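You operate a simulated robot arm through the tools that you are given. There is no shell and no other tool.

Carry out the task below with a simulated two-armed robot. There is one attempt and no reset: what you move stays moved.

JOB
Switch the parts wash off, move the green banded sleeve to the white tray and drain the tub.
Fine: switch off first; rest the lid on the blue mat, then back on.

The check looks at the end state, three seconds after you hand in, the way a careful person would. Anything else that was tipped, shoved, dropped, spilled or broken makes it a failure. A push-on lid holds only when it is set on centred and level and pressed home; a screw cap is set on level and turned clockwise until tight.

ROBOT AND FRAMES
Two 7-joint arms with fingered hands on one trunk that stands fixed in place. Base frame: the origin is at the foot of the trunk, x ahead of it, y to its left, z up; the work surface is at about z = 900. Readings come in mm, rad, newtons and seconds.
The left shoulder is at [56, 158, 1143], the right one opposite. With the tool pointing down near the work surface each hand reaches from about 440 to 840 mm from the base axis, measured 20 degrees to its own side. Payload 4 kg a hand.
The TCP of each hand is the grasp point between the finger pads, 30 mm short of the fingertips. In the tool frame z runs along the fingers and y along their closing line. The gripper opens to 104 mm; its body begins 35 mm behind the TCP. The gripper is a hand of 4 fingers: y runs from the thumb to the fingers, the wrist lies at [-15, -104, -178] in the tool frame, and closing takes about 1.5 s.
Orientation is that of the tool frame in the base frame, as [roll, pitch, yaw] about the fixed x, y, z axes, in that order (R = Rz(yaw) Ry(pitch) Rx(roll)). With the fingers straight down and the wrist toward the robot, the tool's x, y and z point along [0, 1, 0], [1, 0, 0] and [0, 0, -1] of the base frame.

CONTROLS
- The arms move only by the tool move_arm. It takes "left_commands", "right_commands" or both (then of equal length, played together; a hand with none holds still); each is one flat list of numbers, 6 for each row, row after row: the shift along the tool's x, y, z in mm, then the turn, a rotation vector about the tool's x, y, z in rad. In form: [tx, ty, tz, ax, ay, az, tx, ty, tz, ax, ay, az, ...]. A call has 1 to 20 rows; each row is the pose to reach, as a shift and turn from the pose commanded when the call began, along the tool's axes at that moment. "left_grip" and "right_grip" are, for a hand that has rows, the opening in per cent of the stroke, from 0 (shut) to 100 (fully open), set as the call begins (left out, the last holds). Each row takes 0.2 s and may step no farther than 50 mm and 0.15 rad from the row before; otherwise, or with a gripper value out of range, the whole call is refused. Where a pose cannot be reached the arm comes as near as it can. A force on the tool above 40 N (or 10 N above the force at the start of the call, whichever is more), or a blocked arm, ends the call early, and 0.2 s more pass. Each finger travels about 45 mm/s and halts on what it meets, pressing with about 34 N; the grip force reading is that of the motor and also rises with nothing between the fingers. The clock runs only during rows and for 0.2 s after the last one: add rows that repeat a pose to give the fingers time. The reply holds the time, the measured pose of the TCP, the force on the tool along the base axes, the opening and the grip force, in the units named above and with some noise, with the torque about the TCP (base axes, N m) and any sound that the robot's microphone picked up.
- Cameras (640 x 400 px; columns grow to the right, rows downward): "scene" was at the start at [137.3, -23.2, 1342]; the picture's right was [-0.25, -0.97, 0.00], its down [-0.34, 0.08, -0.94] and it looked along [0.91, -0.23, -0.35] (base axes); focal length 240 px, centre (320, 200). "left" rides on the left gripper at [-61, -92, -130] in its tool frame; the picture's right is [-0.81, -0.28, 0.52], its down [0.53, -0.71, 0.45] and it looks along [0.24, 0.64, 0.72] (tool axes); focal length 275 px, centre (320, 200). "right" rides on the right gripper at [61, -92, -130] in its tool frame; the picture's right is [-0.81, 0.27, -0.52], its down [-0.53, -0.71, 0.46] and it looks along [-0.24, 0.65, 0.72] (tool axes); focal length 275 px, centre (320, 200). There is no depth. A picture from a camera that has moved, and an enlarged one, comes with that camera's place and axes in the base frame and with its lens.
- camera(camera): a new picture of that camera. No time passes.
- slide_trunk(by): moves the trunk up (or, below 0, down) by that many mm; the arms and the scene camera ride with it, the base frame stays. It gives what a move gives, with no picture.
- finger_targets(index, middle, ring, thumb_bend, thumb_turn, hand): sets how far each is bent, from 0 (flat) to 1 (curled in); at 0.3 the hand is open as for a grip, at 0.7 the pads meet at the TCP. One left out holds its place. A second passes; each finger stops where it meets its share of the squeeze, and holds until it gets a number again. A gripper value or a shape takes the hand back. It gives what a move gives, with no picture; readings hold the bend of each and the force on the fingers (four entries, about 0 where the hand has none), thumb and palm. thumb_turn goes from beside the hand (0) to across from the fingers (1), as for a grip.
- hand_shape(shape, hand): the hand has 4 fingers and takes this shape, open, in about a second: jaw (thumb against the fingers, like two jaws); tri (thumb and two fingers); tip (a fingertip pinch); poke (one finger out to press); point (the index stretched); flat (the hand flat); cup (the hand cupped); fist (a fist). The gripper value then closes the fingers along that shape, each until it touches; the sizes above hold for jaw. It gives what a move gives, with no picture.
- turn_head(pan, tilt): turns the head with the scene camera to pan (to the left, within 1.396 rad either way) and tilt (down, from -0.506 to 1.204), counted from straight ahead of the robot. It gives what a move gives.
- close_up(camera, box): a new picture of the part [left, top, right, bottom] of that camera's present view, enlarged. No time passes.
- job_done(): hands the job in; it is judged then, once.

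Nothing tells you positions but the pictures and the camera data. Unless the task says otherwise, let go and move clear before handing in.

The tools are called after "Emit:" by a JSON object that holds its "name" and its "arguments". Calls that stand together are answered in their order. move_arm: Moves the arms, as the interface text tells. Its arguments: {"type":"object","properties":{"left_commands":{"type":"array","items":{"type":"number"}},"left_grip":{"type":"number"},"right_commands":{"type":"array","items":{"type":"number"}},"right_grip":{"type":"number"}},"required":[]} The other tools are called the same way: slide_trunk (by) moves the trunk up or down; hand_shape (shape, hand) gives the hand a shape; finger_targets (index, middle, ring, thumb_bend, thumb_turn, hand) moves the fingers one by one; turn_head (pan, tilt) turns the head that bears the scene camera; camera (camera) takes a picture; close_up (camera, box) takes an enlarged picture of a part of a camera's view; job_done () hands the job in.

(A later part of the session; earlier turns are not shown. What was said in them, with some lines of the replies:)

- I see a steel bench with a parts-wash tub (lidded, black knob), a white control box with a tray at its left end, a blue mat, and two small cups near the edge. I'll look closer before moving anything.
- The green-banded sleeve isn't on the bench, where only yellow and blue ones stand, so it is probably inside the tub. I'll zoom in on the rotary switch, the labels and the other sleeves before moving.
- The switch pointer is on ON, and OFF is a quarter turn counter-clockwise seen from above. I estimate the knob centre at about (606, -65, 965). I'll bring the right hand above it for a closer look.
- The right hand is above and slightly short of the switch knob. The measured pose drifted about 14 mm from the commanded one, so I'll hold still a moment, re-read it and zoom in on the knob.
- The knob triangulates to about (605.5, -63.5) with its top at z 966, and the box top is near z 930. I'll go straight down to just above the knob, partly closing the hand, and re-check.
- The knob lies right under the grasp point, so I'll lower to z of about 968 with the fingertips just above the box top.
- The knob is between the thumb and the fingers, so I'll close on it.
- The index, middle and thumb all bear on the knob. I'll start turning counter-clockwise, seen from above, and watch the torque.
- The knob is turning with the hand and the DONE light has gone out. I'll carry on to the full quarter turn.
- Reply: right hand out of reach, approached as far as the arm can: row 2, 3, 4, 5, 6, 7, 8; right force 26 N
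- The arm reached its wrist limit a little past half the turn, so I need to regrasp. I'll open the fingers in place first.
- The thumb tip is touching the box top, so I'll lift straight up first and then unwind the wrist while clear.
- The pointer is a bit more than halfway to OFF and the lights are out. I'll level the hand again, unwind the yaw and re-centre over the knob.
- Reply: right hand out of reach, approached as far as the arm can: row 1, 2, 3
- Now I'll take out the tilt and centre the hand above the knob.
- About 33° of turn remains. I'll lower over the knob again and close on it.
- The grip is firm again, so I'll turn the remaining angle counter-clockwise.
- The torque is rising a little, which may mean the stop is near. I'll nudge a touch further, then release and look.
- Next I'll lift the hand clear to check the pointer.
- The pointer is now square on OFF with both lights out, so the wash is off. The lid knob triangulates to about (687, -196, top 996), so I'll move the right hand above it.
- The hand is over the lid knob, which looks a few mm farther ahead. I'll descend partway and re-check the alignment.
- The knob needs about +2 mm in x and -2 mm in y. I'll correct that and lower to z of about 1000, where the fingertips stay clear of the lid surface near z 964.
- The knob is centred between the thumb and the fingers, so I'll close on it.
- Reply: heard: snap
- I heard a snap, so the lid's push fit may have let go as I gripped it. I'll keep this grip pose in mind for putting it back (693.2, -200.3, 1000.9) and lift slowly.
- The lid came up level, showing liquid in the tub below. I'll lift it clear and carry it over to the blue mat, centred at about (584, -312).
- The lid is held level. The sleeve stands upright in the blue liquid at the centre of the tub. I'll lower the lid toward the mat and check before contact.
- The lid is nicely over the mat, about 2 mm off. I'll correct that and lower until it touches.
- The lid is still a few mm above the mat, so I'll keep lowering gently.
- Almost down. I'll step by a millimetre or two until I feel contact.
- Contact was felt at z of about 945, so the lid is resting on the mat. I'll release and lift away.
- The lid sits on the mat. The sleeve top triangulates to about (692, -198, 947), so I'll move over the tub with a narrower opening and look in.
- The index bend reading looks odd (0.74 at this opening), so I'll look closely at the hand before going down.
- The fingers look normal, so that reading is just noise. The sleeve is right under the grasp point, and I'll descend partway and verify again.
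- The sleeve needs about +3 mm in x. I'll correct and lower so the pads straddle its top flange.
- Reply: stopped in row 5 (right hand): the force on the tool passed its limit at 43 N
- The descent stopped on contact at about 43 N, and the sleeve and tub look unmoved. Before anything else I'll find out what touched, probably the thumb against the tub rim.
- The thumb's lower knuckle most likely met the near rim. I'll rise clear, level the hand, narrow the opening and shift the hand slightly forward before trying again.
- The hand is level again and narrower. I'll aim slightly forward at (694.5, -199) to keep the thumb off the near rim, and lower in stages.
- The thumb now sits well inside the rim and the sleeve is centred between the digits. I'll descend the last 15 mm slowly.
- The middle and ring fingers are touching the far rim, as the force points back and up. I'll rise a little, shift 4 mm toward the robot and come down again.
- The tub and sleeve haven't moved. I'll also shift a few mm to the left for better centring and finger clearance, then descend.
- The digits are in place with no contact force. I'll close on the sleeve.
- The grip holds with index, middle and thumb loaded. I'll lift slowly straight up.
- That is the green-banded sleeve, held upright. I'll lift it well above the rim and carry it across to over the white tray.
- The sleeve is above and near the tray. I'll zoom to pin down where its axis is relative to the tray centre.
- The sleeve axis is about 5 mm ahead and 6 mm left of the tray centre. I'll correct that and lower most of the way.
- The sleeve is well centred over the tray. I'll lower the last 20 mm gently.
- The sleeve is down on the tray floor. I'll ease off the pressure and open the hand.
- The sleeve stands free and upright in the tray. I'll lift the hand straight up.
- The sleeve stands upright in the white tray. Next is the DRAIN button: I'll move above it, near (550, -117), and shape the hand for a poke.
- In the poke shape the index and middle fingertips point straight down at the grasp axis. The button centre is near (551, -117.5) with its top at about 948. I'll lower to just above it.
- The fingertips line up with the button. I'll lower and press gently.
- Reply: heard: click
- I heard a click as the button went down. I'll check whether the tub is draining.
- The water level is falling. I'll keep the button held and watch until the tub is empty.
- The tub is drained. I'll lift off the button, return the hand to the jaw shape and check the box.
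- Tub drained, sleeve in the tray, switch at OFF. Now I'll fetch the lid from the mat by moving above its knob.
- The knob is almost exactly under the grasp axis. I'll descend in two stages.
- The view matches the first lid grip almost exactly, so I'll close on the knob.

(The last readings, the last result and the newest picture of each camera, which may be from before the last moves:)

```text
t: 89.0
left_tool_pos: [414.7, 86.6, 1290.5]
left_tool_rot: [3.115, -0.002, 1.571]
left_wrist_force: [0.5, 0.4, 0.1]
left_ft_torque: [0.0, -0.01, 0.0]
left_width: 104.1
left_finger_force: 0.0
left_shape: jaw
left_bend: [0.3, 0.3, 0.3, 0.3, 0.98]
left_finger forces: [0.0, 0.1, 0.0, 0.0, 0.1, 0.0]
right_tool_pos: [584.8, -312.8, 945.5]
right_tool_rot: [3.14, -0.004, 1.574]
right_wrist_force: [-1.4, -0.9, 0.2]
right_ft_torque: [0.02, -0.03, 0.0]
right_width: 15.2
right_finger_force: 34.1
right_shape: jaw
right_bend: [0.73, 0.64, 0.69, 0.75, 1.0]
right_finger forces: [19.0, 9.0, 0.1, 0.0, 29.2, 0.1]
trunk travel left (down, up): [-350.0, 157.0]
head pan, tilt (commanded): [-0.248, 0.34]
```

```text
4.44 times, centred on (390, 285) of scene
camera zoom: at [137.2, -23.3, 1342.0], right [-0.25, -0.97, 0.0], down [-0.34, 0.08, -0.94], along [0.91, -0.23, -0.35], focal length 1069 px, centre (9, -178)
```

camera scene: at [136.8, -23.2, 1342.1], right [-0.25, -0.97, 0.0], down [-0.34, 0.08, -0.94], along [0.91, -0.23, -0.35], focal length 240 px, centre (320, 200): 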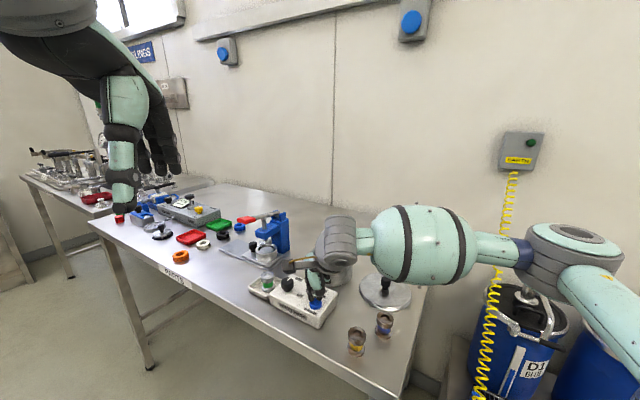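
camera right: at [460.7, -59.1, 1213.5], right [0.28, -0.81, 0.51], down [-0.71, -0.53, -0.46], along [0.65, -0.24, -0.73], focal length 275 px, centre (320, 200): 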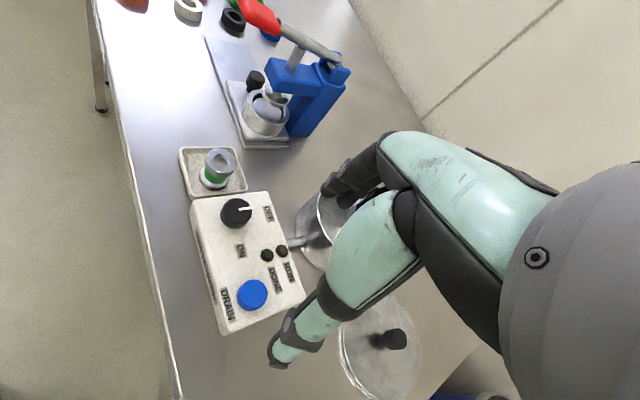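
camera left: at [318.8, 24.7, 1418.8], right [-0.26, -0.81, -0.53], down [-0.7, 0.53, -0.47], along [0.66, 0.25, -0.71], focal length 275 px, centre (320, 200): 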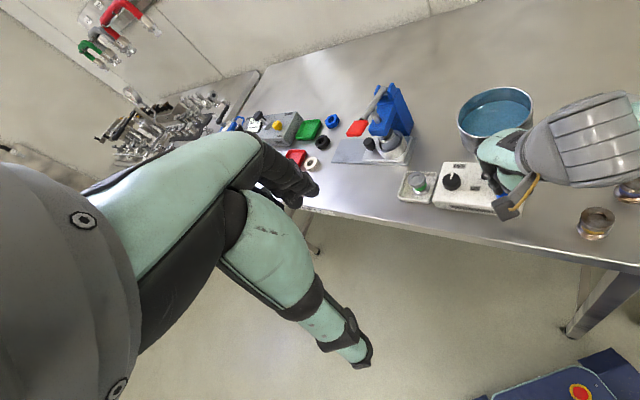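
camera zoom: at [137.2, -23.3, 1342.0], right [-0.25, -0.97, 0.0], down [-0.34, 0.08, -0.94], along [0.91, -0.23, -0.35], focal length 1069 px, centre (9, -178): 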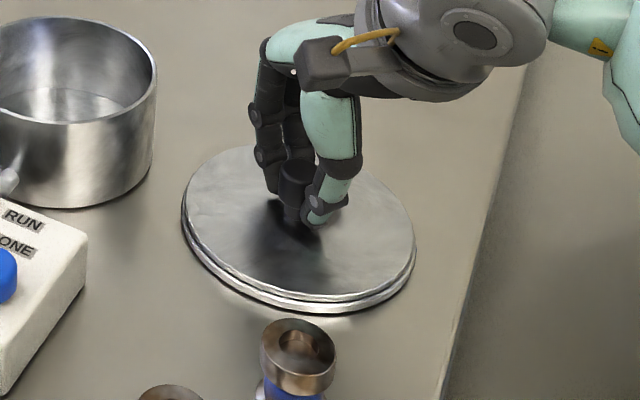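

The grip is the same as before. I'll lift the lid and carry it back over the tub.

Emit:
{"name": "move_arm", "arguments": {"right_commands": [0, 0, -8, 0, 0, 0, 0, 0, -25, 0, 0, 0, 0, 0, -50, 0, 0, 0, 0, 0, -75, 0, 0, 0, 0, 0, -100, 0, 0, 0, 0, 0, -112, 0, 0, 0, 16, 15, -112, 0, 0, 0, 32, 31, -112, 0, 0, 0, 48, 46, -112, 0, 0, 0, 64, 62, -112, 0, 0, 0, 80, 77, -112, 0, 0, 0, 96, 93, -112, 0, 0, 0, 112, 108, -112, 0, 0, 0, 112, 108, -112, 0, 0, 0, 112, 108, -112, 0, 0, 0]}}

Emit:
{"name": "close_up", "arguments": {"camera": "scene", "box": [280, 210, 380, 290]}}

Emit:
{"name": "close_up", "arguments": {"camera": "left", "box": [430, 50, 560, 170]}}

Emit:
{"name": "camera", "arguments": {"camera": "right"}}

```text
t: 92.2
left_tool_pos: [414.7, 86.6, 1292.0]
left_tool_rot: [3.116, -0.002, 1.571]
left_wrist_force: [-0.6, 0.4, -0.5]
left_ft_torque: [-0.03, -0.02, 0.01]
left_width: 103.9
left_finger_force: 0.1
left_shape: jaw
left_bend: [0.3, 0.3, 0.3, 0.3, 0.98]
left_finger forces: [0.1, 0.0, 0.1, 0.0, 0.0, 0.0]
right_tool_pos: [695.9, -198.8, 1058.0]
right_tool_rot: [3.141, -0.004, 1.574]
right_wrist_force: [0.0, 0.5, -1.4]
right_ft_torque: [0.0, 0.04, 0.03]
right_width: 15.1
right_finger_force: 34.0
right_shape: jaw
right_bend: [0.73, 0.64, 0.69, 0.75, 1.0]
right_finger forces: [19.7, 9.7, 0.0, 0.1, 29.3, 0.1]
trunk travel left (down, up): [-350.0, 157.0]
head pan, tilt (commanded): [-0.248, 0.34]
```

```text
5.00 times, centred on (330, 250) of scene
camera zoom: at [137.6, -23.1, 1342.0], right [-0.25, -0.97, 0.0], down [-0.34, 0.08, -0.94], along [0.91, -0.23, -0.35], focal length 1202 px, centre (270, -50)
```

zoom: 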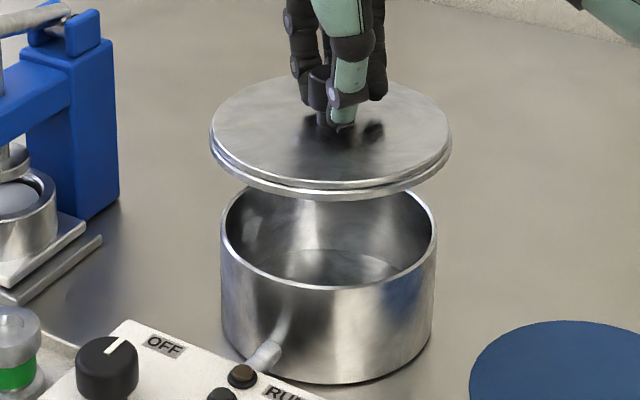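

```text
3.33 times, centred on (495, 110) of left
camera zoom: at [319.4, 24.9, 1418.6], right [-0.26, -0.81, -0.53], down [-0.7, 0.53, -0.47], along [0.66, 0.25, -0.71], focal length 918 px, centre (-263, 500)
```

zoom: 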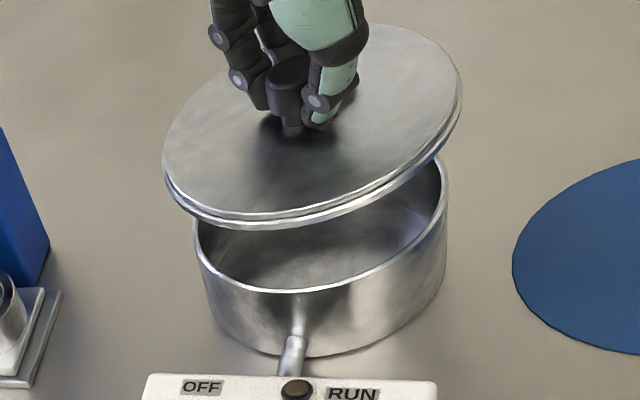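

```text
taken
camera right: at [602.5, -139.8, 1189.0], right [0.28, -0.81, 0.51], down [-0.71, -0.53, -0.46], along [0.65, -0.24, -0.73], focal length 275 px, centre (320, 200)
```

right: 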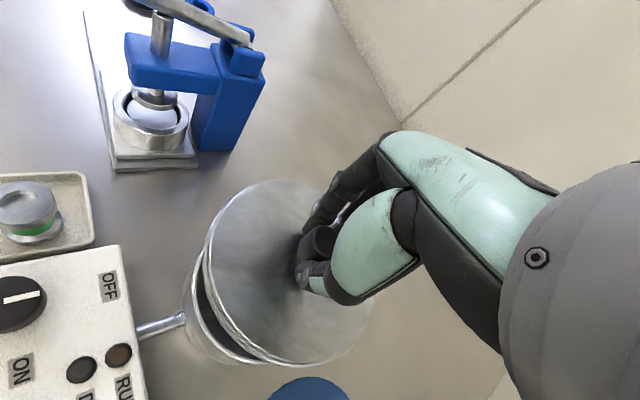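

The lid is level above the tub. I'll correct a couple of mm to the recorded seating position and lower to compare with the view from when I lifted it off.

Emit:
{"name": "move_arm", "arguments": {"right_commands": [-0.6, -1.3, 10, 0, 0, 0, -1.2, -2.5, 20, 0, 0, 0, -1.2, -2.5, 30, 0, 0, 0, -1.2, -2.5, 36, 0, 0, 0, -1.2, -2.5, 36, 0, 0, 0, -1.2, -2.5, 36, 0, 0, 0]}}

Emit:
{"name": "close_up", "arguments": {"camera": "scene", "box": [280, 210, 380, 290]}}

Emit:
{"name": "close_up", "arguments": {"camera": "left", "box": [430, 60, 560, 170]}}

Emit:
{"name": "close_up", "arguments": {"camera": "right", "box": [170, 170, 390, 380]}}

```text
t: 93.6
left_tool_pos: [414.3, 86.6, 1290.1]
left_tool_rot: [3.118, -0.001, 1.571]
left_wrist_force: [-0.3, 0.8, 0.8]
left_ft_torque: [0.02, -0.01, 0.0]
left_width: 104.0
left_finger_force: 0.0
left_shape: jaw
left_bend: [0.3, 0.3, 0.3, 0.3, 0.98]
left_finger forces: [0.1, 0.0, 0.0, 0.0, 0.0, 0.1]
right_tool_pos: [693.3, -201.6, 1020.4]
right_tool_rot: [3.141, -0.002, 1.574]
right_wrist_force: [0.6, -0.6, -1.5]
right_ft_torque: [0.02, 0.0, 0.01]
right_width: 15.1
right_finger_force: 34.4
right_shape: jaw
right_bend: [0.73, 0.64, 0.69, 0.75, 1.0]
right_finger forces: [19.8, 9.8, 0.0, 0.0, 29.3, 0.0]
trunk travel left (down, up): [-350.0, 157.0]
head pan, tilt (commanded): [-0.248, 0.34]
```

```text
5.00 times, centred on (330, 250) of scene
camera zoom: at [137.7, -23.3, 1342.0], right [-0.25, -0.97, 0.0], down [-0.34, 0.08, -0.94], along [0.91, -0.23, -0.35], focal length 1202 px, centre (270, -50)
```

zoom: 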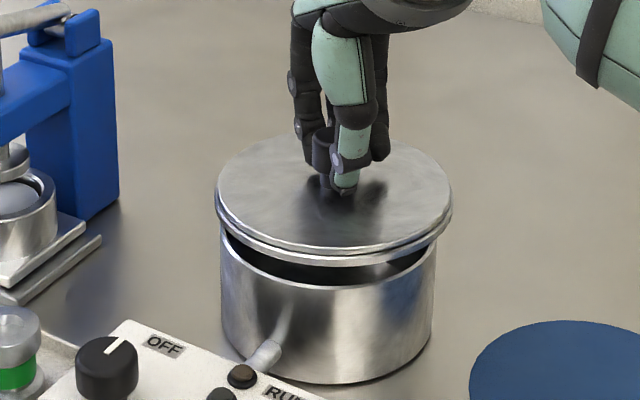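

```text
3.64 times, centred on (495, 115) of left
camera zoom: at [319.6, 24.6, 1418.6], right [-0.26, -0.81, -0.53], down [-0.7, 0.53, -0.47], along [0.66, 0.25, -0.71], focal length 1001 px, centre (-316, 509)
```

zoom: 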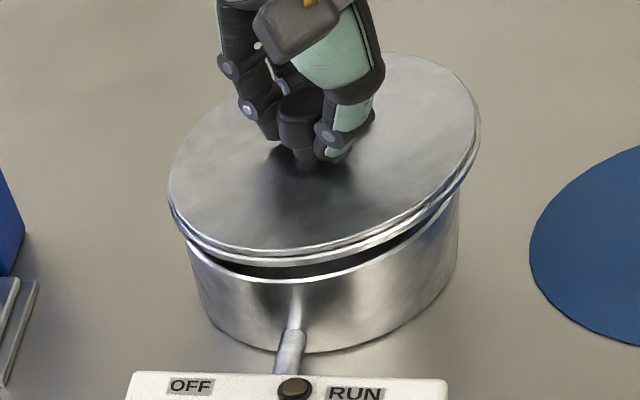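

```text
1.90 times, centred on (280, 275) of right
camera zoom: at [600.3, -142.1, 1151.6], right [0.28, -0.81, 0.51], down [-0.71, -0.53, -0.46], along [0.65, -0.24, -0.73], focal length 524 px, centre (396, 57)
```

zoom: 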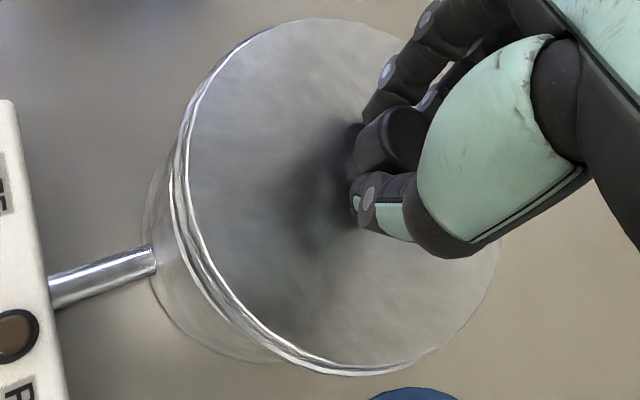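

The lid looks about 2–3 mm to the right of centre. I'll zoom in to measure more exactly before seating it.

Emit:
{"name": "close_up", "arguments": {"camera": "scene", "box": [300, 230, 370, 275]}}

Emit:
{"name": "close_up", "arguments": {"camera": "left", "box": [455, 70, 545, 150]}}

```text
8.89 times, centred on (335, 252) of scene
camera zoom: at [137.7, -23.3, 1342.0], right [-0.25, -0.97, 0.0], down [-0.34, 0.08, -0.94], along [0.91, -0.23, -0.35], focal length 2138 px, centre (187, -267)
```

zoom: 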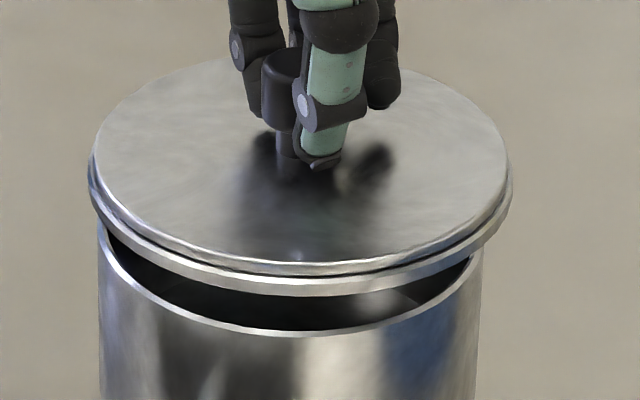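

```text
5.00 times, centred on (500, 110) of left
camera zoom: at [319.6, 24.6, 1418.6], right [-0.26, -0.81, -0.53], down [-0.7, 0.53, -0.47], along [0.66, 0.25, -0.71], focal length 1376 px, centre (-580, 650)
```

zoom: 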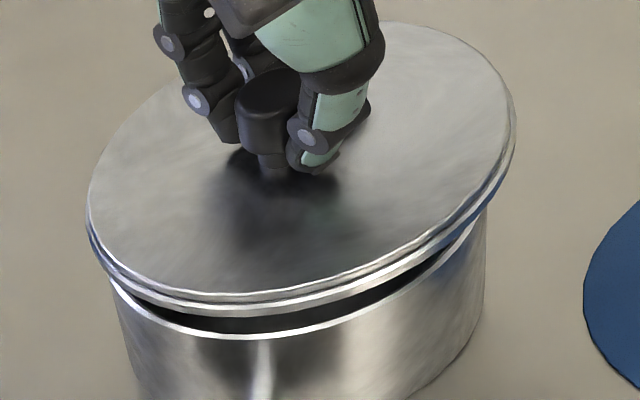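

The lid needs about +2.5 mm in y, while the fore-aft alignment matches the original. I'll correct that and lower to just above the rim.

Emit:
{"name": "move_arm", "arguments": {"right_commands": [1.2, 0.3, 0, 0, 0, 0, 2.5, 0.3, 4, 0, 0, 0, 2.5, 0.3, 8, 0, 0, 0, 2.5, 0.3, 10, 0, 0, 0, 2.5, 0.3, 10, 0, 0, 0, 2.5, 0.3, 10, 0, 0, 0]}}

Emit:
{"name": "close_up", "arguments": {"camera": "scene", "box": [300, 230, 370, 275]}}

Emit:
{"name": "close_up", "arguments": {"camera": "left", "box": [455, 70, 545, 150]}}

```text
t: 95.0
left_tool_pos: [415.0, 86.8, 1290.3]
left_tool_rot: [3.118, -0.002, 1.571]
left_wrist_force: [-0.3, 0.3, -1.1]
left_ft_torque: [0.01, -0.02, 0.0]
left_width: 104.1
left_finger_force: 0.1
left_shape: jaw
left_bend: [0.3, 0.3, 0.3, 0.3, 0.98]
left_finger forces: [0.1, 0.1, 0.0, 0.0, 0.0, 0.1]
right_tool_pos: [692.8, -199.5, 1010.5]
right_tool_rot: [3.141, -0.004, 1.575]
right_wrist_force: [-0.2, 0.2, -1.4]
right_ft_torque: [0.0, 0.02, 0.03]
right_width: 15.4
right_finger_force: 33.7
right_shape: jaw
right_bend: [0.73, 0.64, 0.69, 0.75, 1.0]
right_finger forces: [19.8, 9.7, 0.0, 0.1, 29.2, 0.1]
trunk travel left (down, up): [-350.0, 157.0]
head pan, tilt (commanded): [-0.248, 0.34]
```

```text
8.89 times, centred on (335, 252) of scene
camera zoom: at [137.7, -23.2, 1342.0], right [-0.25, -0.97, 0.0], down [-0.34, 0.08, -0.94], along [0.91, -0.23, -0.35], focal length 2138 px, centre (187, -267)
```

zoom: 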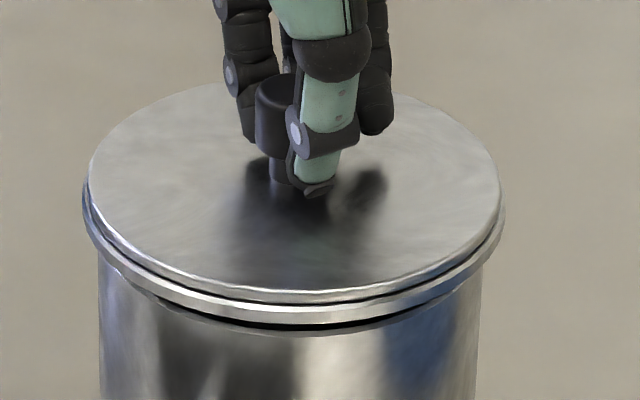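

```text
5.00 times, centred on (500, 110) of left
camera zoom: at [319.5, 24.7, 1418.6], right [-0.26, -0.81, -0.53], down [-0.7, 0.53, -0.47], along [0.66, 0.25, -0.71], focal length 1376 px, centre (-580, 650)
```

zoom: 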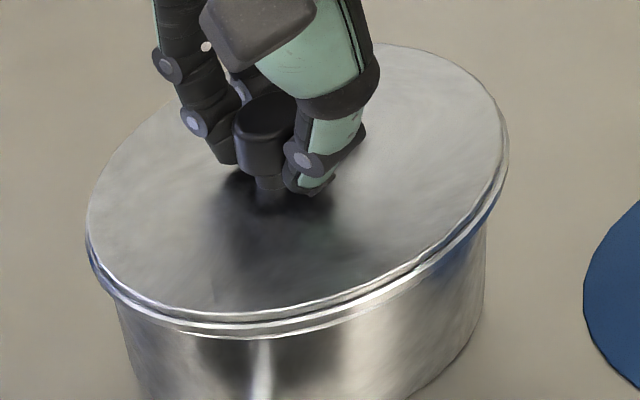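

I'm within about 1 mm now. I'll nudge +1 mm in y, lower to near contact and compare with the seated view from the right camera.

Emit:
{"name": "move_arm", "arguments": {"right_commands": [1, 0, 2, 0, 0, 0, 1, 0, 4, 0, 0, 0, 1, 0, 5.5, 0, 0, 0, 1, 0, 5.5, 0, 0, 0]}}

Emit:
{"name": "close_up", "arguments": {"camera": "right", "box": [230, 170, 390, 330]}}

Emit:
{"name": "close_up", "arguments": {"camera": "scene", "box": [300, 230, 370, 275]}}

Emit:
{"name": "close_up", "arguments": {"camera": "scene", "box": [280, 210, 380, 290]}}

```text
t: 96.0
left_tool_pos: [414.8, 87.5, 1291.1]
left_tool_rot: [3.116, -0.003, 1.57]
left_wrist_force: [0.3, 0.1, 0.0]
left_ft_torque: [0.02, 0.0, 0.03]
left_width: 104.2
left_finger_force: 0.0
left_shape: jaw
left_bend: [0.3, 0.3, 0.3, 0.3, 0.98]
left_finger forces: [0.1, 0.0, 0.0, 0.0, 0.1, 0.0]
right_tool_pos: [692.7, -198.9, 1004.7]
right_tool_rot: [3.141, -0.003, 1.576]
right_wrist_force: [-0.4, 0.8, -1.0]
right_ft_torque: [0.02, -0.01, 0.0]
right_width: 15.5
right_finger_force: 33.8
right_shape: jaw
right_bend: [0.73, 0.64, 0.69, 0.75, 1.0]
right_finger forces: [19.9, 9.7, 0.0, 0.1, 29.3, 0.0]
trunk travel left (down, up): [-350.0, 157.0]
head pan, tilt (commanded): [-0.248, 0.34]
```

```text
2.50 times, centred on (310, 250) of right
camera zoom: at [599.7, -138.9, 1136.8], right [0.28, -0.81, 0.51], down [-0.71, -0.53, -0.46], along [0.65, -0.24, -0.73], focal length 688 px, centre (345, 75)
```

zoom: 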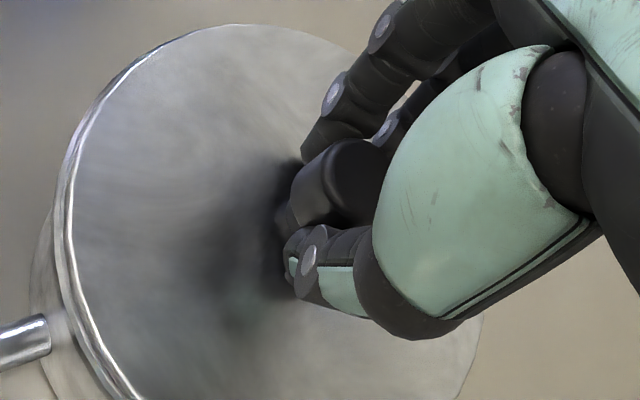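

```text
8.89 times, centred on (335, 252) of scene
camera zoom: at [137.7, -23.2, 1342.0], right [-0.25, -0.97, 0.0], down [-0.34, 0.08, -0.94], along [0.91, -0.23, -0.35], focal length 2138 px, centre (187, -267)
```

zoom: 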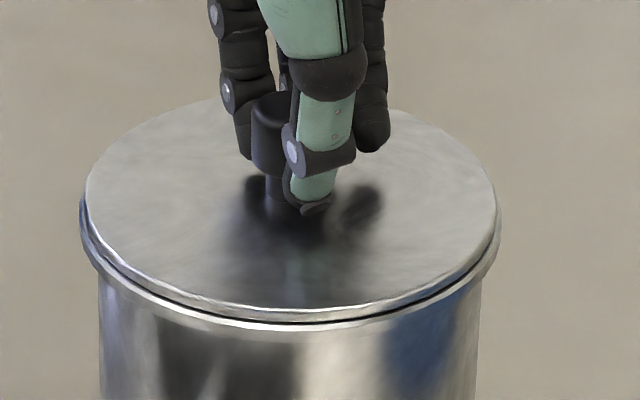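

```text
5.00 times, centred on (330, 250) of scene
camera zoom: at [137.7, -23.2, 1342.0], right [-0.25, -0.97, 0.0], down [-0.34, 0.08, -0.94], along [0.91, -0.23, -0.35], focal length 1202 px, centre (270, -50)
```

zoom: 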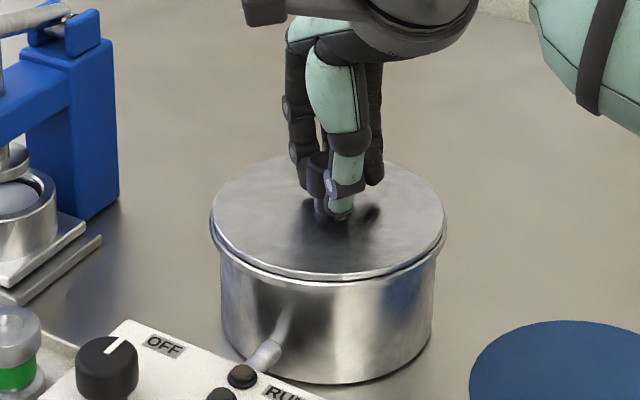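

The lid edges are now even over the tub on both sides. I'll lower gently onto the rim, watching the forces.

Emit:
{"name": "move_arm", "arguments": {"right_commands": [0, 0, 1, 0, 0, 0, 0, 0, 2, 0, 0, 0, 0, 0, 3, 0, 0, 0, 0, 0, 3, 0, 0, 0]}}

Emit:
{"name": "close_up", "arguments": {"camera": "scene", "box": [300, 230, 370, 275]}}

```text
t: 97.0
left_tool_pos: [414.6, 86.6, 1289.9]
left_tool_rot: [3.116, 0.0, 1.57]
left_wrist_force: [-0.8, -0.2, -0.3]
left_ft_torque: [0.0, 0.03, 0.0]
left_width: 104.1
left_finger_force: 0.1
left_shape: jaw
left_bend: [0.3, 0.3, 0.3, 0.3, 0.98]
left_finger forces: [0.0, 0.0, 0.1, 0.0, 0.0, 0.0]
right_tool_pos: [692.0, -199.4, 1002.6]
right_tool_rot: [-3.142, -0.002, 1.574]
right_wrist_force: [-0.9, -0.6, -2.2]
right_ft_torque: [-0.05, 0.02, 0.01]
right_width: 15.0
right_finger_force: 33.7
right_shape: jaw
right_bend: [0.73, 0.64, 0.69, 0.75, 1.0]
right_finger forces: [19.8, 9.7, 0.1, 0.0, 29.3, 0.0]
trunk travel left (down, up): [-350.0, 157.0]
head pan, tilt (commanded): [-0.248, 0.34]
```

```text
8.89 times, centred on (335, 252) of scene
camera zoom: at [137.7, -23.2, 1342.0], right [-0.25, -0.97, 0.0], down [-0.34, 0.08, -0.94], along [0.91, -0.23, -0.35], focal length 2138 px, centre (187, -267)
```

zoom: 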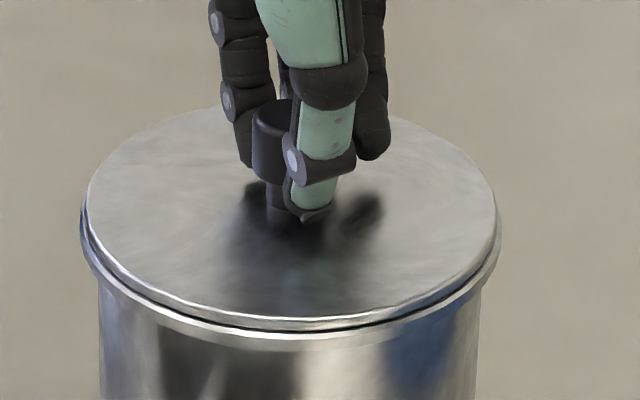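

Emit:
{"name": "move_arm", "arguments": {"right_commands": [0, 0, 0.7, 0, 0, 0, 0, 0, 1.5, 0, 0, 0, 0, 0, 1.5, 0, 0, 0]}}

Emit:
{"name": "move_arm", "arguments": {"right_commands": [0, 0, 0.7, 0, 0, 0, 0, 0, 1.5, 0, 0, 0, 0, 0, 1.5, 0, 0, 0]}}

Emit:
{"name": "close_up", "arguments": {"camera": "scene", "box": [300, 230, 370, 275]}}

Emit:
{"name": "close_up", "arguments": {"camera": "left", "box": [455, 70, 545, 150]}}

```text
t: 97.8
left_tool_pos: [414.7, 86.9, 1290.3]
left_tool_rot: [3.117, -0.002, 1.57]
left_wrist_force: [-0.2, 0.5, 0.3]
left_ft_torque: [0.01, 0.01, -0.02]
left_width: 104.1
left_finger_force: 0.0
left_shape: jaw
left_bend: [0.3, 0.3, 0.3, 0.3, 0.98]
left_finger forces: [0.1, 0.0, 0.0, 0.0, 0.0, 0.1]
right_tool_pos: [691.6, -198.3, 1002.1]
right_tool_rot: [-3.141, -0.001, 1.575]
right_wrist_force: [-0.8, 0.8, -0.9]
right_ft_torque: [0.02, -0.01, 0.03]
right_width: 15.5
right_finger_force: 34.2
right_shape: jaw
right_bend: [0.73, 0.64, 0.69, 0.75, 1.0]
right_finger forces: [19.7, 9.8, 0.1, 0.0, 29.5, 0.0]
trunk travel left (down, up): [-350.0, 157.0]
head pan, tilt (commanded): [-0.248, 0.34]
```

```text
t: 98.6
left_tool_pos: [415.0, 86.5, 1291.5]
left_tool_rot: [3.116, -0.001, 1.571]
left_wrist_force: [-0.7, -0.6, -0.7]
left_ft_torque: [0.01, 0.0, -0.02]
left_width: 104.2
left_finger_force: 0.0
left_shape: jaw
left_bend: [0.3, 0.3, 0.3, 0.3, 0.98]
left_finger forces: [0.0, 0.1, 0.0, 0.0, 0.1, 0.0]
right_tool_pos: [693.1, -199.5, 999.4]
right_tool_rot: [-3.141, -0.004, 1.575]
right_wrist_force: [0.6, 0.1, 0.4]
right_ft_torque: [0.01, -0.13, -0.01]
right_width: 15.3
right_finger_force: 34.0
right_shape: jaw
right_bend: [0.73, 0.64, 0.69, 0.75, 1.0]
right_finger forces: [20.3, 9.6, 0.0, 0.0, 29.4, 0.1]
trunk travel left (down, up): [-350.0, 157.0]
head pan, tilt (commanded): [-0.248, 0.34]
```

```text
8.89 times, centred on (335, 252) of scene
camera zoom: at [137.4, -23.1, 1342.0], right [-0.25, -0.97, 0.0], down [-0.34, 0.08, -0.94], along [0.91, -0.23, -0.35], focal length 2138 px, centre (187, -267)
```

zoom: 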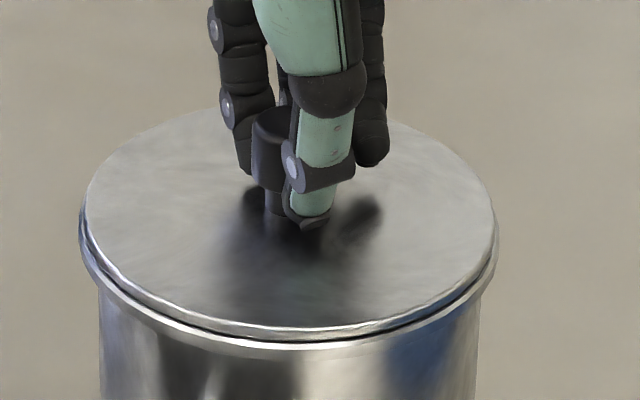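

```text
5.00 times, centred on (500, 110) of left
camera zoom: at [319.2, 24.8, 1418.6], right [-0.26, -0.81, -0.53], down [-0.7, 0.53, -0.47], along [0.66, 0.25, -0.71], focal length 1376 px, centre (-580, 650)
```

zoom: 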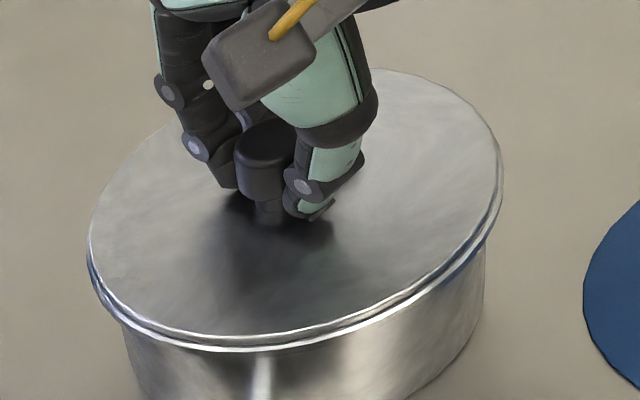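

Emit:
{"name": "move_arm", "arguments": {"right_commands": [0, 0, 1, 0, 0, 0, 0, 0, 2, 0, 0, 0, 0, 0, 2, 0, 0, 0]}}

Emit:
{"name": "move_arm", "arguments": {"right_commands": [0, 0, 1, 0, 0, 0, 0, 0, 2, 0, 0, 0, 0, 0, 2, 0, 0, 0]}}

Emit:
{"name": "close_up", "arguments": {"camera": "scene", "box": [300, 230, 370, 275]}}

```text
t: 99.4
left_tool_pos: [412.1, 87.7, 1291.0]
left_tool_rot: [3.115, -0.001, 1.572]
left_wrist_force: [-0.5, 0.5, -0.1]
left_ft_torque: [-0.01, -0.01, -0.01]
left_width: 103.7
left_finger_force: 0.1
left_shape: jaw
left_bend: [0.3, 0.3, 0.3, 0.3, 0.98]
left_finger forces: [0.0, 0.0, 0.0, 0.0, 0.0, 0.1]
right_tool_pos: [691.2, -199.3, 999.8]
right_tool_rot: [3.139, -0.002, 1.575]
right_wrist_force: [-1.4, -3.1, 11.9]
right_ft_torque: [-0.05, -0.01, -0.03]
right_width: 15.4
right_finger_force: 34.2
right_shape: jaw
right_bend: [0.73, 0.64, 0.69, 0.75, 1.0]
right_finger forces: [20.3, 12.3, 0.0, 0.1, 33.0, 0.0]
trunk travel left (down, up): [-350.0, 157.0]
head pan, tilt (commanded): [-0.248, 0.34]
heard: snap
```

```text
t: 100.2
left_tool_pos: [411.4, 86.5, 1291.0]
left_tool_rot: [3.114, -0.002, 1.572]
left_wrist_force: [0.2, 0.3, 0.4]
left_ft_torque: [-0.05, 0.01, -0.02]
left_width: 104.1
left_finger_force: 0.1
left_shape: jaw
left_bend: [0.3, 0.3, 0.3, 0.3, 0.98]
left_finger forces: [0.0, 0.1, 0.1, 0.1, 0.0, 0.0]
right_tool_pos: [690.4, -198.6, 999.7]
right_tool_rot: [3.136, -0.005, 1.576]
right_wrist_force: [-1.6, -4.1, 20.4]
right_ft_torque: [-0.12, 0.01, -0.02]
right_width: 16.1
right_finger_force: 34.2
right_shape: jaw
right_bend: [0.73, 0.64, 0.69, 0.75, 1.0]
right_finger forces: [19.5, 12.9, 0.0, 0.0, 34.9, 0.0]
trunk travel left (down, up): [-350.0, 157.0]
head pan, tilt (commanded): [-0.248, 0.34]
```

```text
8.89 times, centred on (335, 252) of scene
camera zoom: at [134.1, -23.1, 1342.4], right [-0.25, -0.97, 0.0], down [-0.33, 0.08, -0.94], along [0.91, -0.23, -0.34], focal length 2138 px, centre (187, -267)
```

zoom: 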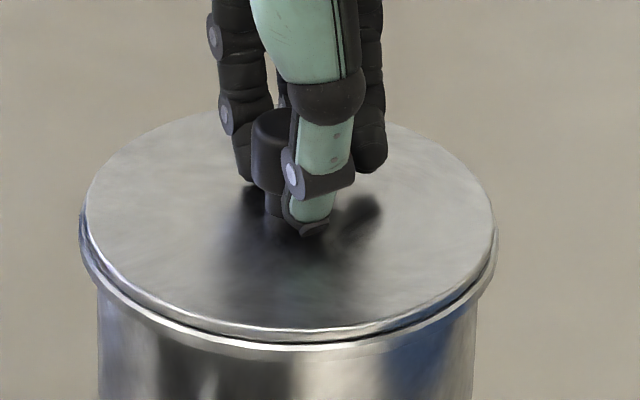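

I heard the snap and the height is now steady under 20 N, so the lid is home. I'll ease off the pressure and release gently.

Emit:
{"name": "move_arm", "arguments": {"right_commands": [0, 0, -1, 0, 0, 0, 0, 0, -2, 0, 0, 0, 0, 0, -2, 0, 0, 0]}}

Emit:
{"name": "move_arm", "arguments": {"right_commands": [0, 0, 0, 0, 0, 0, 0, 0, 0, 0, 0, 0, 0, 0, 0, 0, 0, 0, 0, 0, 0, 0, 0, 0, 0, 0, 0, 0, 0, 0, 0, 0, 0, 0, 0, 0], "right_grip": 65}}

Emit:
{"name": "close_up", "arguments": {"camera": "scene", "box": [300, 230, 370, 275]}}

Emit:
{"name": "close_up", "arguments": {"camera": "left", "box": [455, 70, 545, 150]}}

```text
t: 101.0
left_tool_pos: [411.6, 86.3, 1290.8]
left_tool_rot: [3.113, -0.002, 1.57]
left_wrist_force: [0.1, 0.9, -0.4]
left_ft_torque: [-0.02, -0.01, -0.01]
left_width: 103.9
left_finger_force: 0.1
left_shape: jaw
left_bend: [0.3, 0.3, 0.3, 0.3, 0.98]
left_finger forces: [0.0, 0.0, 0.1, 0.0, 0.1, 0.0]
right_tool_pos: [690.1, -198.8, 999.8]
right_tool_rot: [3.138, -0.004, 1.573]
right_wrist_force: [-0.3, -3.5, 15.9]
right_ft_torque: [-0.05, -0.02, -0.05]
right_width: 16.2
right_finger_force: 33.6
right_shape: jaw
right_bend: [0.73, 0.64, 0.69, 0.75, 1.0]
right_finger forces: [20.3, 13.0, 0.0, 0.1, 33.7, 0.1]
trunk travel left (down, up): [-350.0, 157.0]
head pan, tilt (commanded): [-0.248, 0.34]
```

```text
t: 102.4
left_tool_pos: [414.5, 86.6, 1290.7]
left_tool_rot: [3.116, -0.002, 1.574]
left_wrist_force: [-0.1, -0.2, 0.1]
left_ft_torque: [-0.02, -0.03, 0.04]
left_width: 103.9
left_finger_force: 0.0
left_shape: jaw
left_bend: [0.3, 0.3, 0.3, 0.3, 0.98]
left_finger forces: [0.0, 0.1, 0.1, 0.0, 0.0, 0.0]
right_tool_pos: [692.0, -198.7, 998.3]
right_tool_rot: [3.141, -0.003, 1.574]
right_wrist_force: [-0.5, 0.5, 1.8]
right_ft_torque: [-0.01, -0.03, 0.01]
right_width: 66.4
right_finger_force: 0.1
right_shape: jaw
right_bend: [0.28, 0.4, 0.36, 0.62, 1.0]
right_finger forces: [0.0, 1.6, 0.0, 0.1, 0.1, 0.0]
trunk travel left (down, up): [-350.0, 157.0]
head pan, tilt (commanded): [-0.248, 0.34]
```

```text
8.89 times, centred on (335, 252) of scene
camera zoom: at [137.1, -23.0, 1342.0], right [-0.25, -0.97, 0.0], down [-0.34, 0.08, -0.94], along [0.91, -0.23, -0.35], focal length 2138 px, centre (187, -267)
```

zoom: 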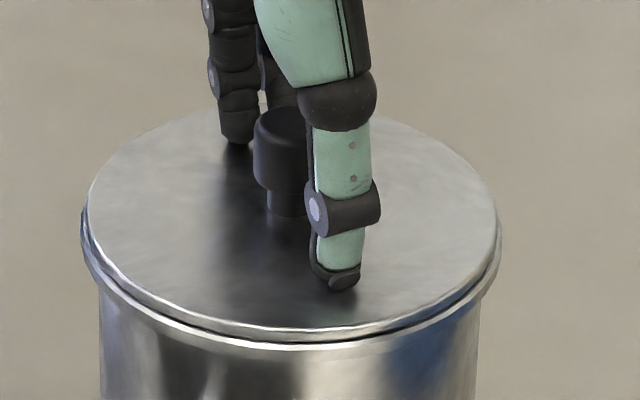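

```text
5.00 times, centred on (500, 110) of left
camera zoom: at [319.0, 24.9, 1418.7], right [-0.26, -0.81, -0.53], down [-0.7, 0.53, -0.47], along [0.66, 0.25, -0.71], focal length 1376 px, centre (-580, 650)
```

zoom: 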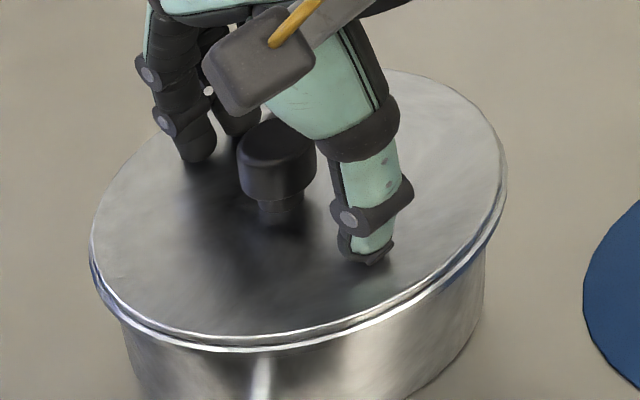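

Released with no second snap. I'll lift straight up and check the lid.

Emit:
{"name": "move_arm", "arguments": {"right_commands": [0, 0, -5, 0, 0, 0, 0, 0, -15, 0, 0, 0, 0, 0, -35, 0, 0, 0, 0, 0, -65, 0, 0, 0, 0, 0, -95, 0, 0, 0, 0, 0, -110, 0, 0, 0, 0, 0, -110, 0, 0, 0]}}

Emit:
{"name": "close_up", "arguments": {"camera": "scene", "box": [300, 230, 370, 275]}}

Emit:
{"name": "close_up", "arguments": {"camera": "scene", "box": [280, 210, 380, 290]}}

Emit:
{"name": "close_up", "arguments": {"camera": "left", "box": [455, 70, 545, 150]}}

Emit:
{"name": "close_up", "arguments": {"camera": "right", "box": [170, 190, 350, 370]}}

```text
t: 104.0
left_tool_pos: [415.4, 86.6, 1290.8]
left_tool_rot: [3.117, -0.003, 1.571]
left_wrist_force: [0.4, -0.4, -0.5]
left_ft_torque: [-0.01, 0.04, -0.04]
left_width: 104.1
left_finger_force: 0.1
left_shape: jaw
left_bend: [0.3, 0.3, 0.3, 0.3, 0.98]
left_finger forces: [0.1, 0.0, 0.0, 0.0, 0.0, 0.0]
right_tool_pos: [691.9, -198.2, 1107.5]
right_tool_rot: [-3.141, -0.002, 1.574]
right_wrist_force: [-0.2, -0.2, -0.5]
right_ft_torque: [-0.01, 0.02, 0.01]
right_width: 67.3
right_finger_force: 0.1
right_shape: jaw
right_bend: [0.28, 0.39, 0.36, 0.62, 1.0]
right_finger forces: [0.0, 0.1, 0.0, 0.0, 0.1, 0.0]
trunk travel left (down, up): [-350.0, 157.0]
head pan, tilt (commanded): [-0.248, 0.34]
```

```text
8.89 times, centred on (335, 252) of scene
camera zoom: at [137.6, -23.3, 1342.0], right [-0.25, -0.97, 0.0], down [-0.34, 0.08, -0.94], along [0.91, -0.23, -0.35], focal length 2138 px, centre (187, -267)
```

zoom: 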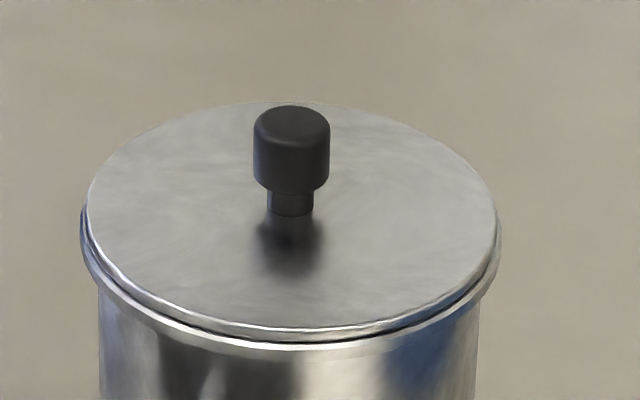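

```text
5.00 times, centred on (330, 250) of scene
camera zoom: at [137.6, -23.3, 1342.0], right [-0.25, -0.97, 0.0], down [-0.34, 0.08, -0.94], along [0.91, -0.23, -0.35], focal length 1202 px, centre (270, -50)
```

zoom: 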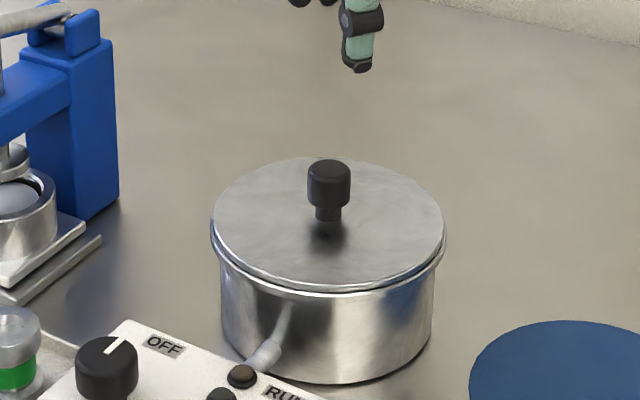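

```text
5.00 times, centred on (500, 110) of left
camera zoom: at [319.5, 24.6, 1418.6], right [-0.26, -0.81, -0.53], down [-0.7, 0.53, -0.47], along [0.66, 0.25, -0.71], focal length 1376 px, centre (-580, 650)
```

zoom: 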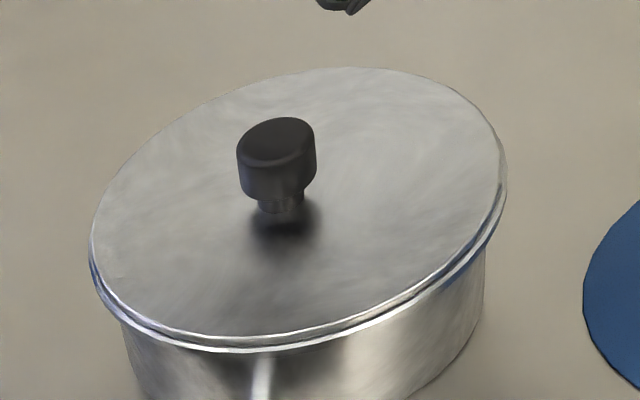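

```text
2.22 times, centred on (260, 280) of right
camera zoom: at [600.1, -137.7, 1239.3], right [0.28, -0.81, 0.51], down [-0.71, -0.53, -0.46], along [0.65, -0.24, -0.73], focal length 612 px, centre (453, 22)
```

zoom: 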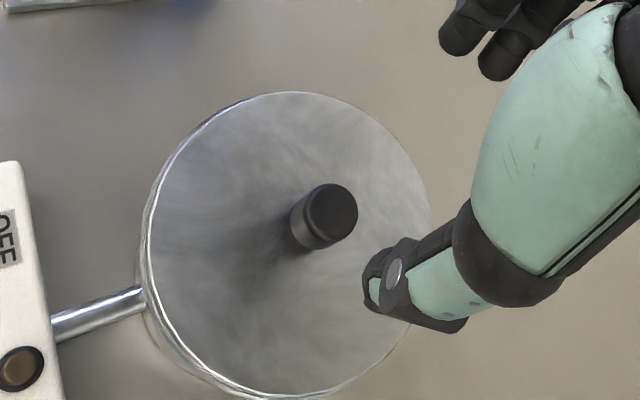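

The lid sits level and centred, looking just as it did at the start. I'll retreat the right hand to a clear position and make a final check of everything.

Emit:
{"name": "move_arm", "arguments": {"right_commands": [0, 0, -30, 0, 0, 0, -10, -20, -60, 0, 0, 0, -22, -52, -80, 0, 0, 0, -36, -86, -90, 0, 0, 0, -52, -120, -97, 0, 0, 0, -68, -154, -103, 0, 0, 0, -84, -188, -107, 0, 0, 0, -84, -188, -107, 0, 0, 0, -84, -188, -107, 0, 0, 0], "right_grip": 100}}

Emit:
{"name": "camera", "arguments": {"camera": "scene"}}

Emit:
{"name": "camera", "arguments": {"camera": "right"}}

Emit:
{"name": "close_up", "arguments": {"camera": "right", "box": [60, 80, 320, 260]}}

Emit:
{"name": "close_up", "arguments": {"camera": "left", "box": [390, 70, 640, 250]}}

Emit:
{"name": "close_up", "arguments": {"camera": "scene", "box": [230, 220, 430, 360]}}

```text
t: 106.0
left_tool_pos: [415.1, 86.8, 1290.3]
left_tool_rot: [3.117, 0.0, 1.57]
left_wrist_force: [-0.5, 0.0, -0.5]
left_ft_torque: [0.0, 0.03, -0.02]
left_width: 103.9
left_finger_force: 0.2
left_shape: jaw
left_bend: [0.3, 0.3, 0.3, 0.3, 0.98]
left_finger forces: [0.0, 0.0, 0.1, 0.0, 0.0, 0.0]
right_tool_pos: [502.8, -284.0, 1213.7]
right_tool_rot: [3.142, -0.003, 1.574]
right_wrist_force: [0.2, -0.5, 0.0]
right_ft_torque: [0.0, -0.01, 0.02]
right_width: 103.8
right_finger_force: 0.1
right_shape: jaw
right_bend: [0.3, 0.3, 0.3, 0.3, 0.98]
right_finger forces: [0.0, 0.1, 0.0, 0.0, 0.0, 0.0]
trunk travel left (down, up): [-350.0, 157.0]
head pan, tilt (commanded): [-0.248, 0.34]
```

```text
taken
camera scene: at [137.4, -23.2, 1342.0], right [-0.25, -0.97, 0.0], down [-0.34, 0.08, -0.94], along [0.91, -0.23, -0.35], focal length 240 px, centre (320, 200)
```

scene: 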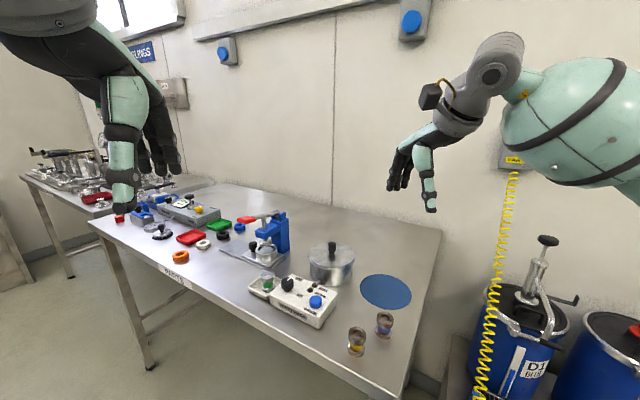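

```text
taken
camera right: at [410.8, -224.6, 1344.7], right [0.28, -0.81, 0.51], down [-0.71, -0.53, -0.46], along [0.64, -0.24, -0.73], focal length 275 px, centre (320, 200)
```

right: 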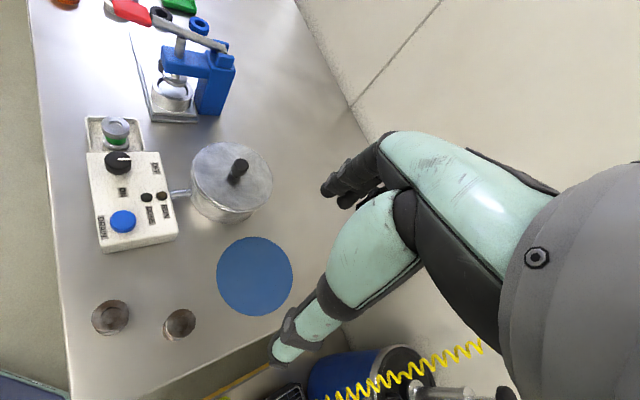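

```text
2.22 times, centred on (190, 170) of right
camera zoom: at [410.8, -224.6, 1344.7], right [0.28, -0.81, 0.51], down [-0.71, -0.53, -0.46], along [0.64, -0.24, -0.73], focal length 612 px, centre (609, 267)
```

zoom: 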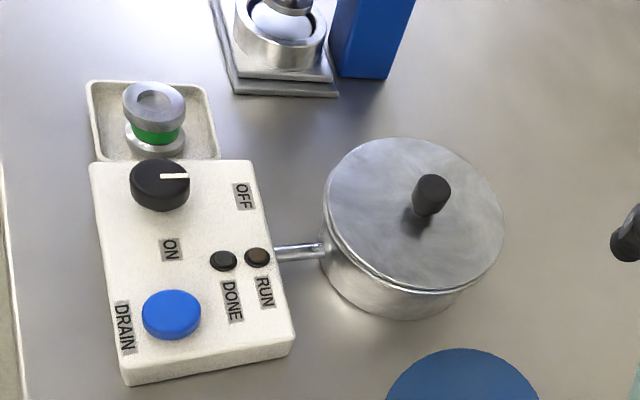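

```text
2.22 times, centred on (515, 160) of left
camera zoom: at [319.5, 24.7, 1418.6], right [-0.26, -0.81, -0.53], down [-0.7, 0.53, -0.47], along [0.66, 0.25, -0.71], focal length 612 px, centre (-113, 289)
```

zoom: 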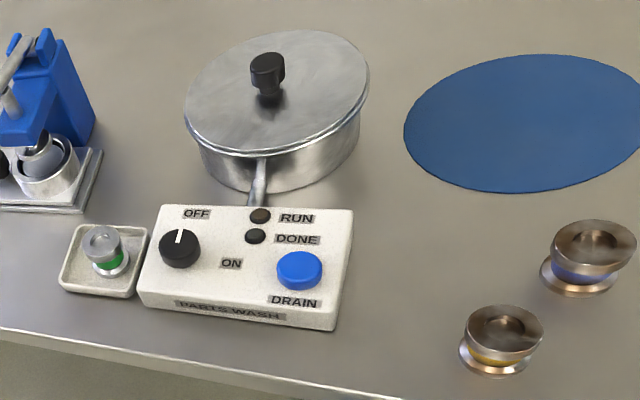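

```text
2.86 times, centred on (330, 290) of scene
camera zoom: at [137.4, -23.2, 1342.0], right [-0.25, -0.97, 0.0], down [-0.34, 0.08, -0.94], along [0.91, -0.23, -0.35], focal length 687 px, centre (291, -57)
```

zoom: 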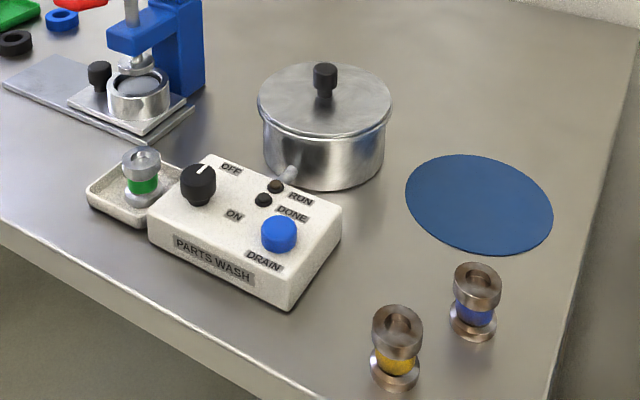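

The final check looks good:
- **Wash:** the switch points at OFF and both lights are out.
- **Sleeve:** the green-banded sleeve stands in the white tray.
- **Tub:** drained, with the lid back on, snapped home and level.
- **Surroundings:** nothing else has moved, and both hands are clear.

I'm handing in the job.

Emit:
{"name": "job_done", "arguments": {}}

```text
The job is handed in.
```

The job is done and handed in, and the last pictures matched what you asked for. I don't have the check's verdict.

- **Wash off:** I switched it off first. The knob points at OFF and both lights are out.
- **Sleeve:** the green-banded sleeve was in the tub. It now stands upright in the white tray.
- **Tub drained:** I held DRAIN until the tub was empty, which I saw with the lid off.
- **Lid:** it rested on the blue mat during the work. It is now back on, centred and level, and I heard it snap home.

While I was reaching for the sleeve, the fingers met the tub rim twice, once stopping the arm at 43 N. In the pictures the tub and everything else on the bench are where they started.

Both hands are empty and clear of the bench.
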